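You operate a simulated robot arm through the tools that you are given. There is no shell and no other tool. Be economical: measure what you need, move in short steps, check, and stop when the job is done.

Carry out the task below with a simulated robot arm. There is one attempt and no reset: what you move stays moved.

TASK
Put the small red block on the yellow hold tray.
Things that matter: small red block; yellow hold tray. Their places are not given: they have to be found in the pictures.

It is judged by the outcome, as a careful person would: the job done as asked, and still so three seconds after it is handed in. It fails if anything else is knocked over, pushed out of place, dropped, spilled or broken.

THE ROBOT
A 7-joint arm with a two-finger parallel gripper, fixed in place. Base frame: the origin is at the foot of the arm, x ahead of it, y to its left, z up; the work surface is at about z = 0. Lengths are in mm, angles in degrees, forces in N, time in s.
With the tool pointing down near the work surface it reaches from about 240 to 620 mm from the base axis. Its first joint turns from -66.0 to 66.0 degrees. Payload 2.6 kg.
Tool frame: the origin (TCP) lies between the finger pads and is the grasp point; the fingertips stand 30 mm ahead of it; z points along the fingers, y is the line along which they close. The gripper opens to 94 mm. The fingers are 28 mm wide and 10 mm thick; the gripper's body (50 by 96 mm) begins 55 mm behind the TCP.
Orientation is that of the tool frame in the base frame, as a unit quaternion [x, y, z, w]. With the fingers straight down and closing along the base's y, the tool's x points along the base's -x, its y along +y and its z along -z.

THE INTERFACE
- The arm moves only by the tool jog_arm. Its argument "commands" is one flat list of numbers, 6 for each row, row after row: the shift along the tool's x, y, z in units of 150 mm (1.0 is 150 mm), then the turn, a rotation vector about the tool's x, y, z in units of 90 degrees (1.0 is 90 degrees). In form: [dx, dy, dz, wx, wy, wz, dx, dy, dz, wx, wy, wz, ...]. A call has 1 to 8 rows; each row is the pose to reach, as a shift and turn from the pose commanded when the call began, along the tool's axes at that moment. "hand" is the gripper command, from -1 (shut) to 1 (fully open), values between in proportion, set as the call begins (left out, the last holds). A call with a number of a shift or a turn outside -1 to 1 is refused whole. A row lasts 0.2 s, in which the tool goes at most 50 mm and 8.6 degrees; a call with a longer step from one row to the next is refused whole, and so is a gripper value outside its range. A pose out of reach is approached as far as the arm can. The call stops where the force on the tool passes 40 N (or 10 N more than at its start, if that is more) or the arm is blocked; 0.2 s more then pass. The fingers move at their own pace (about 72 mm/s each) and stop on an object; they squeeze with about 32 N. The grip force told is the motor's: it shows also when the fingers shut on nothing. Time passes only in rows, and 0.2 s behind the last, so rows that repeat a pose let the fingers close. It gives the time, the measured TCP pose, the force on the tool (base axes), the opening and the grip force at its end, in the units of the frame above (readings bear some noise), and new pictures: "pictures" is both (left out), scene, wrist or none.
- Cameras (640 x 400 px; columns grow to the right, rows downward): "scene" is fixed at [35.3, 443.9, 544.8]; the picture's right is [-0.71, -0.70, 0.00], its down [-0.52, 0.53, -0.67] and it looks along [0.47, -0.48, -0.74] (base axes); focal length 365 px, centre (320, 200). "wrist" rides on the gripper at [-37, 0, -58] in the tool frame; the picture's right is [0.00, -1.00, 0.00], its down [0.97, 0.00, -0.24] and it looks along [0.24, 0.00, 0.97] (tool axes); focal length 218 px, centre (320, 200).
- pixel_to_xyz(camera, pixels): for up to 12 pixels [column, row] of the newest picture of that camera ("zoom" is the newest enlarged one), the place [x, y, z] in the base frame of the surface seen there, good to about 2 mm. No time passes.
- close_up(camera, box): a new picture of the part [left, top, right, bottom] of that camera's present view, enlarged. No time passes.
- close_job(): hands the job in; it is judged then, once.

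Work in short steps. Measure before you move; look again where a grasp or a placing could have gone wrong, and mend it. You have 60 turns and 100 pictures in all, the two below and enlarged ones among them. Open the gripper and draw the arm clear of the work before you hand the job in, unless the task says otherwise; then end with one line.

The tools are called after "Emit:" as name(argument=value, ...) on one line, values as JSON. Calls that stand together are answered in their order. jog_arm: Moves the arm, as the interface text tells. Its arguments: {"type":"object","properties":{"commands":{"type":"array"},"hand":{"type":"number"},"pictures":{"type":"string","enum":["both","scene","wrist","none"]}},"required":["commands"]} The other tools are called the same way: pixel_to_xyz (camera, pixels) gives the place of the surface under pixels of a picture; close_up (camera, box) takes an enlarged picture of a part of a camera's view; close_job () hands the job in.

At the start:

```text
time: 0.0
tcp_pos: [321.9, 303.0, 238.3]
ee_rot: [0.0, 1.0, 0.0, 0.0]
force: [0.0, 0.0, 0.5]
grip_width: 94.1
grasp_force: 0.0
```

scene: 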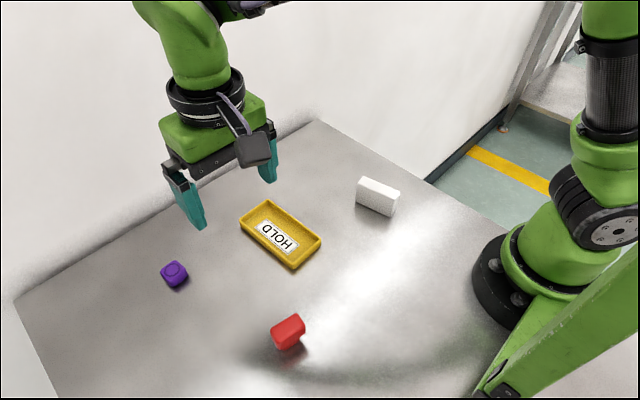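
wrist: 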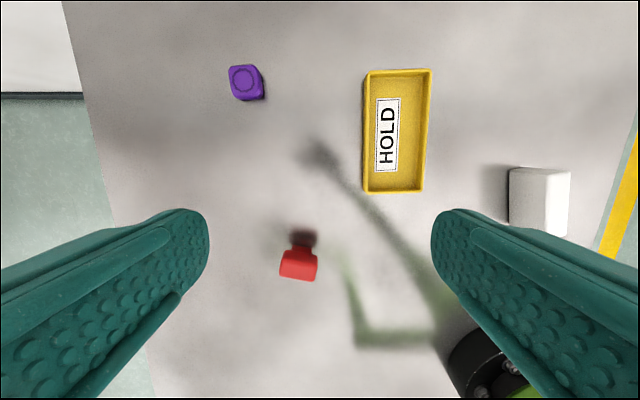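

The red block is at about (288,332) in the scene and (299,262) in the wrist view; the tray is at about (280,235). I'll measure both and zoom in on the block.

Emit:
pixel_to_xyz(camera="scene", pixels=[[288, 325], [280, 345], [297, 340], [275, 328], [302, 318], [289, 348], [280, 237], [268, 203], [241, 222], [320, 240], [293, 268], [300, 356]])

Emit:
pixel_to_xyz(camera="wrist", pixels=[[299, 262], [283, 272], [314, 277], [290, 247], [315, 252], [302, 238], [395, 130]])

Emit:
close_up(camera="scene", box=[240, 290, 340, 370])

Emit:
close_up(camera="wrist", box=[250, 215, 350, 295])

```text
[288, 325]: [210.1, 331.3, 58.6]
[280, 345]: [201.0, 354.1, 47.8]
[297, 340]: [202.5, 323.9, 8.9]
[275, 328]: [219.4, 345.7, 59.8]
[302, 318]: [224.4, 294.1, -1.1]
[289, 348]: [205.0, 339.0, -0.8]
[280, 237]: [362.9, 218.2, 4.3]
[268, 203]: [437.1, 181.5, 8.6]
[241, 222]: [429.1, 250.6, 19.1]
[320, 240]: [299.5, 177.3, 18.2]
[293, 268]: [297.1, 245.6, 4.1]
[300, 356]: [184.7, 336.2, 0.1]
```

```text
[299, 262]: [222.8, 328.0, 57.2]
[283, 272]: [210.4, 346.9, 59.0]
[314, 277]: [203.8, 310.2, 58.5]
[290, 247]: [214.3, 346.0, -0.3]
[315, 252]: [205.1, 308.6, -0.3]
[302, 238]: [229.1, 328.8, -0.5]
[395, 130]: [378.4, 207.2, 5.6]
```

```text
5.00 times, centred on (290, 330) of scene
```

zoom: 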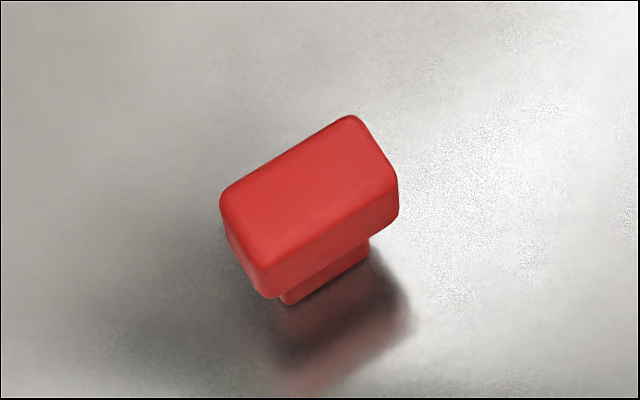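

```text
5.00 times, centred on (300, 255) of wrist
```

zoom: 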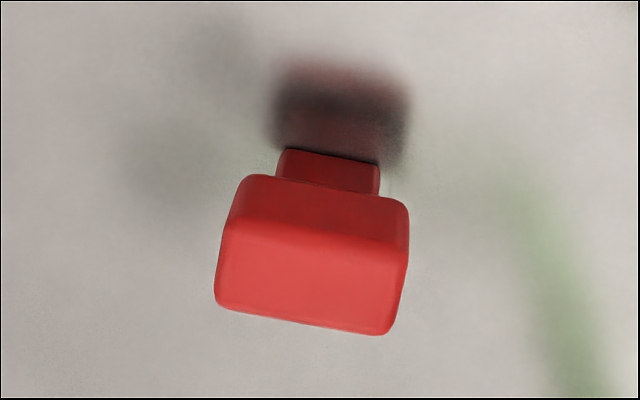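

The block is T-shaped, with a wider head on a narrower stem and its top at z≈59. I'll measure its outline in the enlarged wrist picture.

Emit:
pixel_to_xyz(camera="zoom", pixels=[[222, 298], [380, 328], [238, 228], [396, 248], [250, 182], [400, 204], [288, 156], [374, 168], [284, 174], [374, 188], [310, 275], [320, 190]])

Emit:
pixel_to_xyz(camera="scene", pixels=[[285, 329], [310, 314], [318, 327], [294, 344], [303, 342], [313, 337], [298, 350], [312, 341], [287, 343], [314, 325], [264, 225], [298, 245]])

```text
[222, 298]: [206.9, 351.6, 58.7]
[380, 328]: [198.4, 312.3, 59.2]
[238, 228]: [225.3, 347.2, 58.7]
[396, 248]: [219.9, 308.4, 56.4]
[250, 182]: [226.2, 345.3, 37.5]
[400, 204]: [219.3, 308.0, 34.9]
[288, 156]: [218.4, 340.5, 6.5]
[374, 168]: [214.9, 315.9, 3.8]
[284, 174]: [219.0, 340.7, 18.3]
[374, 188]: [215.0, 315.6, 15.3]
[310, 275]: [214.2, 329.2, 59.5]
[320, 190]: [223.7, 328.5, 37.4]
```

```text
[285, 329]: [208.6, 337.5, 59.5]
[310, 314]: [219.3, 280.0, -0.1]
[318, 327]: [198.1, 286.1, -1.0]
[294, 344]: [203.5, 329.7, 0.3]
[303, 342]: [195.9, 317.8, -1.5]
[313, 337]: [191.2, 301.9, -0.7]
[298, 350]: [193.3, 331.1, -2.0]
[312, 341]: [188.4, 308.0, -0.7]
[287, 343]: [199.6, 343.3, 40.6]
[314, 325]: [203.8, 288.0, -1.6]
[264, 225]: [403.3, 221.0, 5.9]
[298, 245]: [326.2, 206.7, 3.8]
```

The head spans about z 35–59, centred near (212.5, 330), with its long axis about 10° off the y axis. I'll move above it with a 10° turn, gripper open.

Emit:
jog_arm(commands=[0.18, 0.045, 0.15, 0, 0, 0.03, 0.36, 0.09, 0.3, 0, 0, 0.06, 0.54, 0.135, 0.5, 0, 0, 0.09, 0.729, 0.18, 0.7, 0, 0, 0.111, 0.729, 0.18, 0.787, 0, 0, 0.111, 0.729, 0.18, 0.787, 0, 0, 0.111], hand=1)

```text
time: 1.4
tcp_pos: [210.4, 329.8, 117.6]
ee_rot: [0.087, 0.996, 0.0, 0.0]
force: [0.6, 0.0, -0.7]
grip_width: 93.8
grasp_force: 0.1
```

scene: 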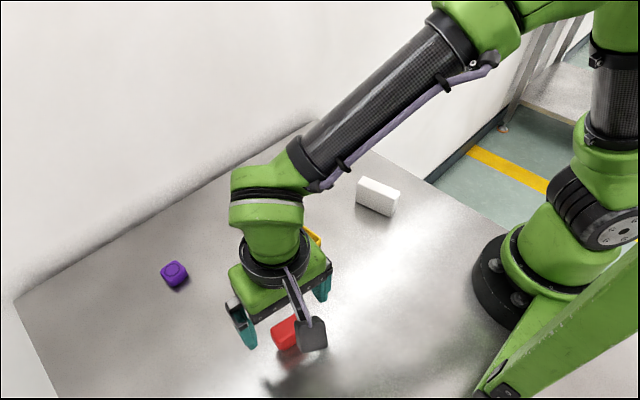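
wrist: 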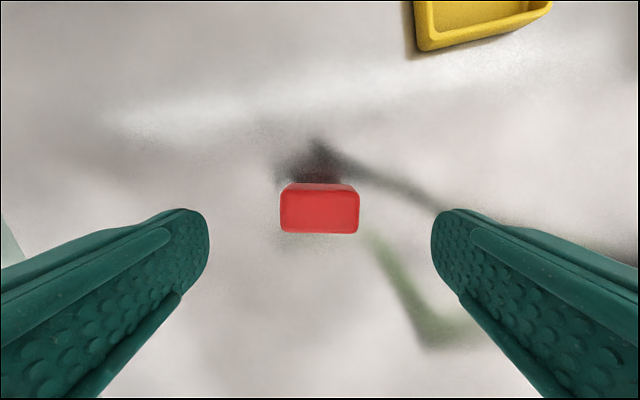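

The block is square to the fingers and centred at column 320. I'll check where it sits along the tool's x before going down.

Emit:
pixel_to_xyz(camera="wrist", pixels=[[320, 212], [320, 230], [320, 194], [284, 212], [355, 212], [320, 188]])

```text
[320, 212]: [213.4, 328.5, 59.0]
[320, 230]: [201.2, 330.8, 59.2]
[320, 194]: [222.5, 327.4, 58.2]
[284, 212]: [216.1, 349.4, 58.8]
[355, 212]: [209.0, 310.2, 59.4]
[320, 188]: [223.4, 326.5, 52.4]
```

The centre is about (212, 329), so the tool is on target. I'll go down to TCP z≈47, level with the middle of the head.

Emit:
jog_arm(commands=[-0.01, 0, 0.15, 0, 0, 0, -0.01, 0, 0.3, 0, 0, 0, -0.01, 0, 0.4, 0, 0, 0, -0.01, 0, 0.47, 0, 0, 0, -0.01, 0, 0.47, 0, 0, 0])

```text
time: 2.6
tcp_pos: [212.6, 330.8, 47.9]
ee_rot: [0.087, 0.996, 0.001, 0.001]
force: [-0.2, -0.1, -0.2]
grip_width: 94.2
grasp_force: 0.1
```

scene: 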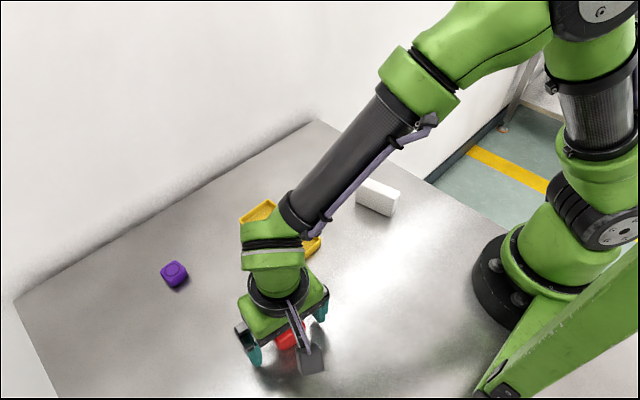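
wrist: 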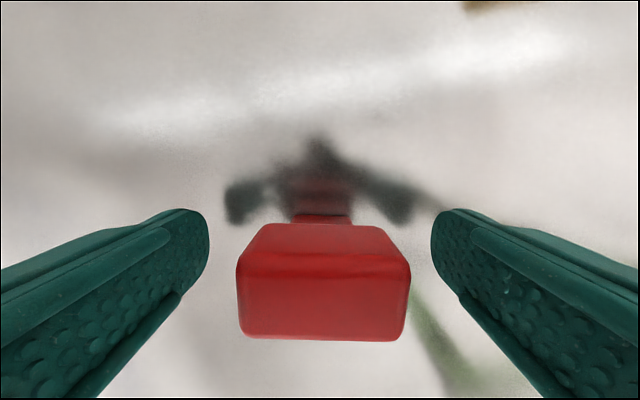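

The head is between the fingers, so I'll close the gripper.

Emit:
jog_arm(commands=[0, 0, 0, 0, 0, 0, 0, 0, 0, 0, 0, 0, 0, 0, 0, 0, 0, 0, 0, 0, 0, 0, 0, 0], hand=-1, pictures="wrist")

```text
time: 3.6
tcp_pos: [212.4, 330.4, 48.7]
ee_rot: [0.087, 0.996, 0.0, 0.0]
force: [-0.4, -0.1, 0.0]
grip_width: 49.3
grasp_force: 32.2
```

wrist: 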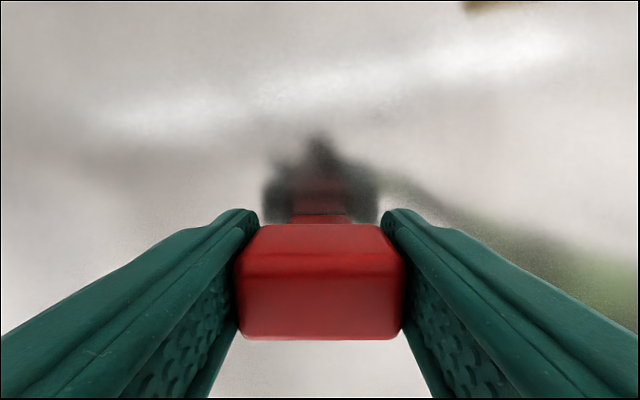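

It is gripped at 49 mm with 32 N. I'll lift straight up and check the hold.

Emit:
jog_arm(commands=[0, 0, -0.1, 0, 0, 0, 0, 0, -0.25, 0, 0, 0, 0, 0, -0.4, 0, 0, 0, 0, 0, -0.5, 0, 0, 0, 0, 0, -0.5, 0, 0, 0])

```text
time: 4.8
tcp_pos: [211.9, 328.7, 124.1]
ee_rot: [0.087, 0.996, 0.0, 0.0]
force: [0.2, 0.9, 0.3]
grip_width: 49.1
grasp_force: 32.5
```

scene: 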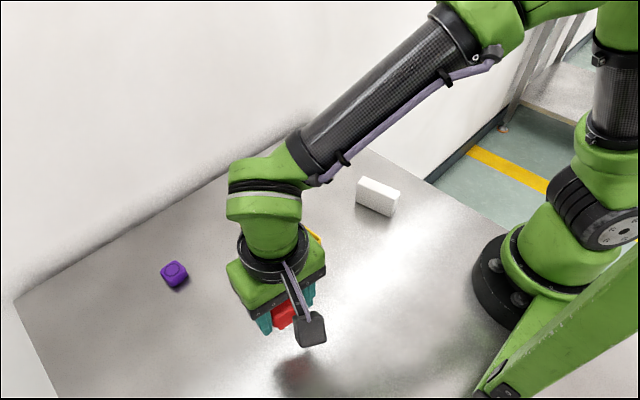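
wrist: 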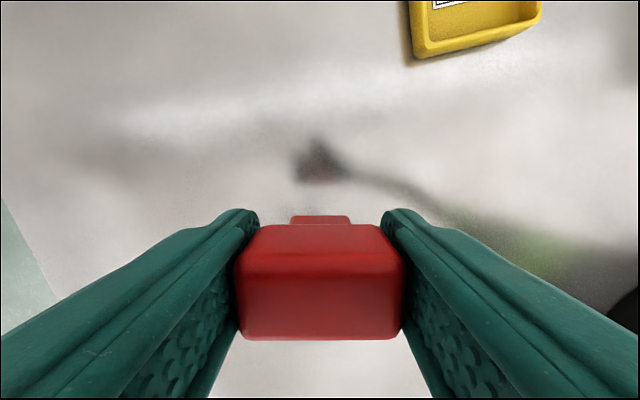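

The hold is firm. The tray's long side lies along x, so I'll carry the block towards it, rising a little and turning the tool so the fingers will open along the tray's length.

Emit:
jog_arm(commands=[-0.07, -0.036, -0.05, 0, 0, -0.09, -0.14, -0.072, -0.1, 0, 0, -0.18, -0.21, -0.11, -0.1, 0, 0, -0.27, -0.28, -0.145, -0.1, 0, 0, -0.36, -0.35, -0.18, -0.1, 0, 0, -0.45, -0.42, -0.217, -0.1, 0, 0, -0.54, -0.5, -0.253, -0.1, 0, 0, -0.63, -0.57, -0.29, -0.1, 0, 0, -0.72])

```text
time: 6.6
tcp_pos: [290.2, 273.3, 138.0]
ee_rot: [-0.461, 0.887, -0.001, 0.0]
force: [0.3, 0.2, 0.3]
grip_width: 49.2
grasp_force: 31.8
```

scene: 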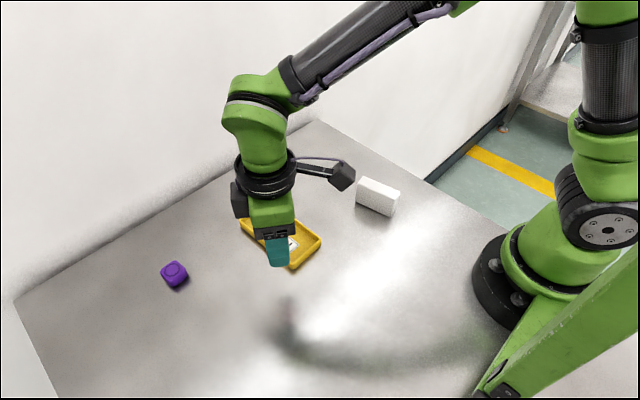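
wrist: 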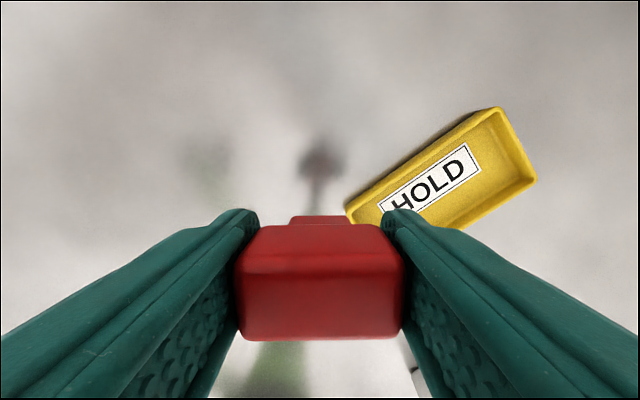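

The turn went well. I'll measure the tray's rim corners in this view.

Emit:
pixel_to_xyz(camera="wrist", pixels=[[348, 206], [499, 109], [534, 182], [470, 226], [420, 160], [500, 125], [525, 178], [480, 185]])

Emit:
pixel_to_xyz(camera="scene", pixels=[[242, 221], [320, 239], [294, 270], [317, 241]])

```text
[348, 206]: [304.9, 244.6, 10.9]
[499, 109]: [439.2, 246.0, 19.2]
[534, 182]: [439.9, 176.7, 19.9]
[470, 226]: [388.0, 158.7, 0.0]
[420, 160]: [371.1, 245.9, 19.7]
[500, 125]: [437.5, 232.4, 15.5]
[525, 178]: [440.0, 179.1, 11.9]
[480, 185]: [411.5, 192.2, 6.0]
```

```text
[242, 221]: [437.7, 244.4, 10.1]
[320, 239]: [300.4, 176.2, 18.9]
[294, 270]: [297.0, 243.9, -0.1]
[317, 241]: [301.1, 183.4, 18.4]
```

The tray spans x 300–441 and y 175–247, square to the base, with its rim at z≈19 and its floor at about 5. I'll move over its centre (370, 211) and finish the turn.

Emit:
jog_arm(commands=[0.005, -0.13, 0, 0, 0, -0.08, 0.012, -0.27, 0, 0, 0, -0.16, 0.02, -0.4, 0, 0, 0, -0.24, 0.028, -0.54, 0, 0, 0, -0.32, 0.033, -0.674, 0, 0, 0, -0.39, 0.033, -0.674, 0, 0, 0, -0.39])

```text
time: 8.0
tcp_pos: [370.0, 209.1, 138.8]
ee_rot: [-0.707, 0.708, -0.001, -0.001]
force: [-0.6, 0.2, -0.9]
grip_width: 49.1
grasp_force: 32.3
```

scene: 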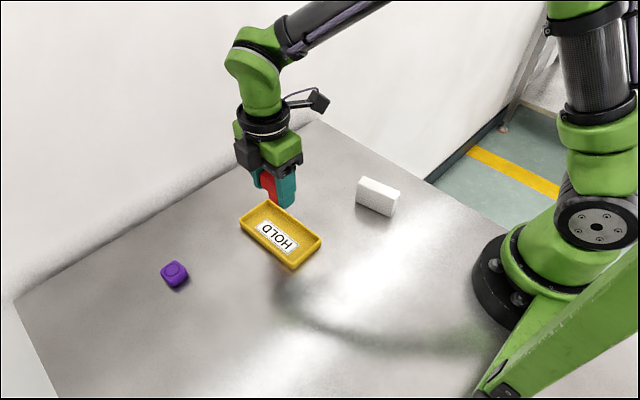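
wrist: 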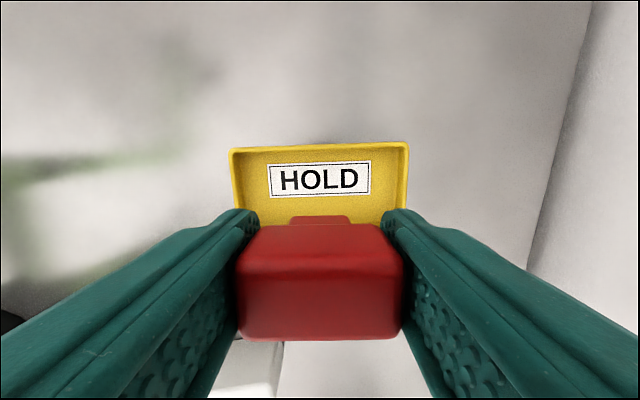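

It is centred over the tray. I'll go down to TCP z≈59, which leaves the block about 5 mm above the floor.

Emit:
jog_arm(commands=[0, 0, 0.14, 0, 0, 0, 0, 0, 0.28, 0, 0, 0, 0, 0, 0.4, 0, 0, 0, 0, 0, 0.48, 0, 0, 0, 0, 0, 0.53, 0, 0, 0, 0, 0, 0.53, 0, 0, 0])

```text
time: 9.4
tcp_pos: [369.7, 209.8, 58.6]
ee_rot: [-0.706, 0.708, 0.0, 0.0]
force: [0.0, -0.2, -0.4]
grip_width: 49.2
grasp_force: 31.7
```

scene: 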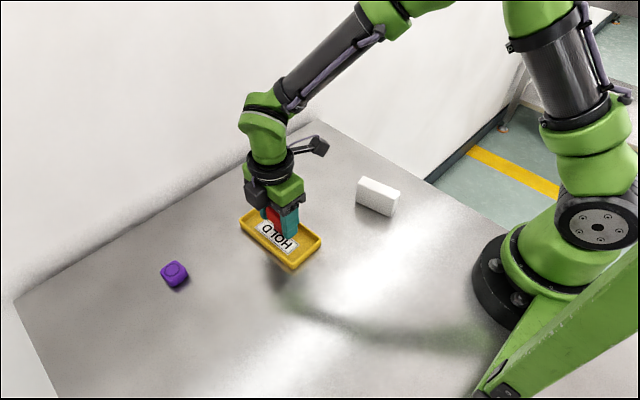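
wrist: 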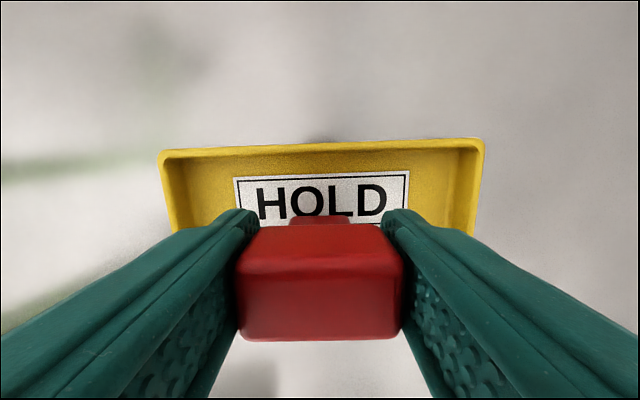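

Everything is lined up. I'll lower slowly in 1 mm steps and watch the force.

Emit:
jog_arm(commands=[0, 0, 0.007, 0, 0, 0, 0, 0, 0.014, 0, 0, 0, 0, 0, 0.021, 0, 0, 0, 0, 0, 0.028, 0, 0, 0, 0, 0, 0.028, 0, 0, 0], pictures="none")

```text
time: 10.6
tcp_pos: [369.3, 208.9, 54.5]
ee_rot: [-0.707, 0.708, 0.0, 0.001]
force: [-0.6, -0.5, -0.7]
grip_width: 49.3
grasp_force: 32.5
```

There is no contact yet, so I'll go down a little further.

Emit:
jog_arm(commands=[0, 0, 0.005, 0, 0, 0, 0, 0, 0.01, 0, 0, 0, 0, 0, 0.01, 0, 0, 0], pictures="none")

```text
time: 11.4
tcp_pos: [369.0, 209.2, 53.6]
ee_rot: [-0.707, 0.708, -0.001, 0.0]
force: [-3.9, -1.7, 14.6]
grip_width: 49.3
grasp_force: 31.8
```

The block touches the floor with 15 N. I'll open the gripper.

Emit:
jog_arm(commands=[0, 0, 0, 0, 0, 0, 0, 0, 0, 0, 0, 0, 0, 0, 0, 0, 0, 0], hand=0.7)

```text
time: 12.2
tcp_pos: [368.5, 209.8, 53.3]
ee_rot: [-0.707, 0.707, 0.0, 0.0]
force: [0.2, 0.5, -0.1]
grip_width: 79.8
grasp_force: 0.0
```

scene: 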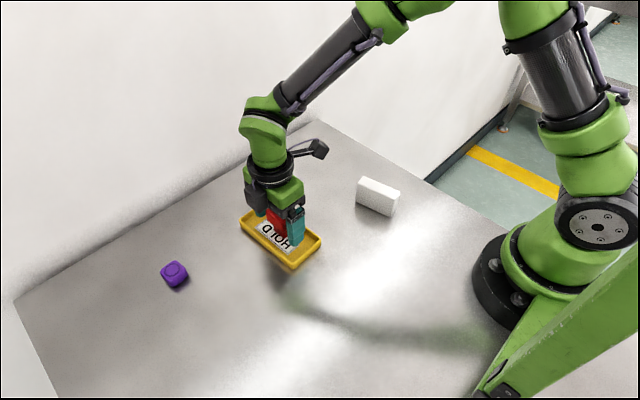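
wrist: 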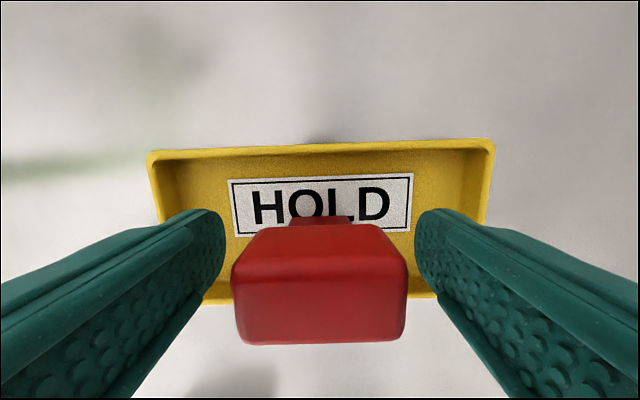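

The block stands free, with clear gaps to both fingers. I'll raise the arm straight up.

Emit:
jog_arm(commands=[0, 0, -0.08, 0, 0, 0, 0, 0, -0.2, 0, 0, 0, 0, 0, -0.4, 0, 0, 0, 0, 0, -0.6, 0, 0, 0, 0, 0, -0.8, 0, 0, 0, 0, 0, -0.95, 0, 0, 0, 0, 0, -0.95, 0, 0, 0])

```text
time: 13.8
tcp_pos: [370.1, 209.5, 195.1]
ee_rot: [-0.707, 0.708, 0.0, 0.0]
force: [0.0, 0.5, 0.1]
grip_width: 79.6
grasp_force: 0.1
```

scene: 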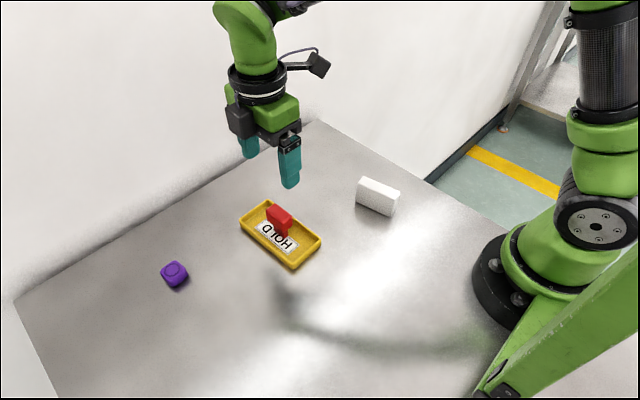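
wrist: 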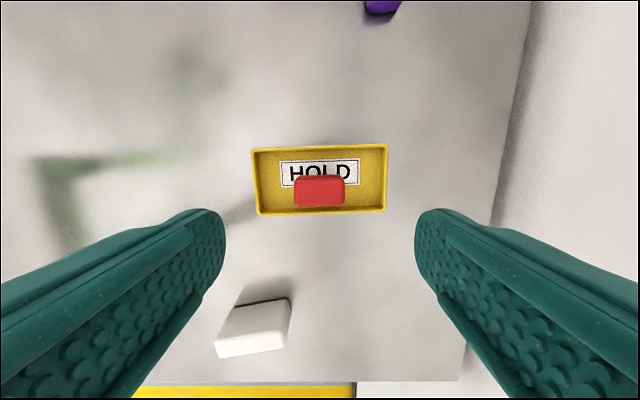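

The block stands upright in the tray at about (279,218) in the scene view. Nothing else has moved and the arm is clear, so I'll hand in the job.

Emit:
close_job()

```text
The job is handed in.
```

The small red block is standing upright in the yellow hold tray, nothing else was moved, and the gripper is open with the arm raised clear.
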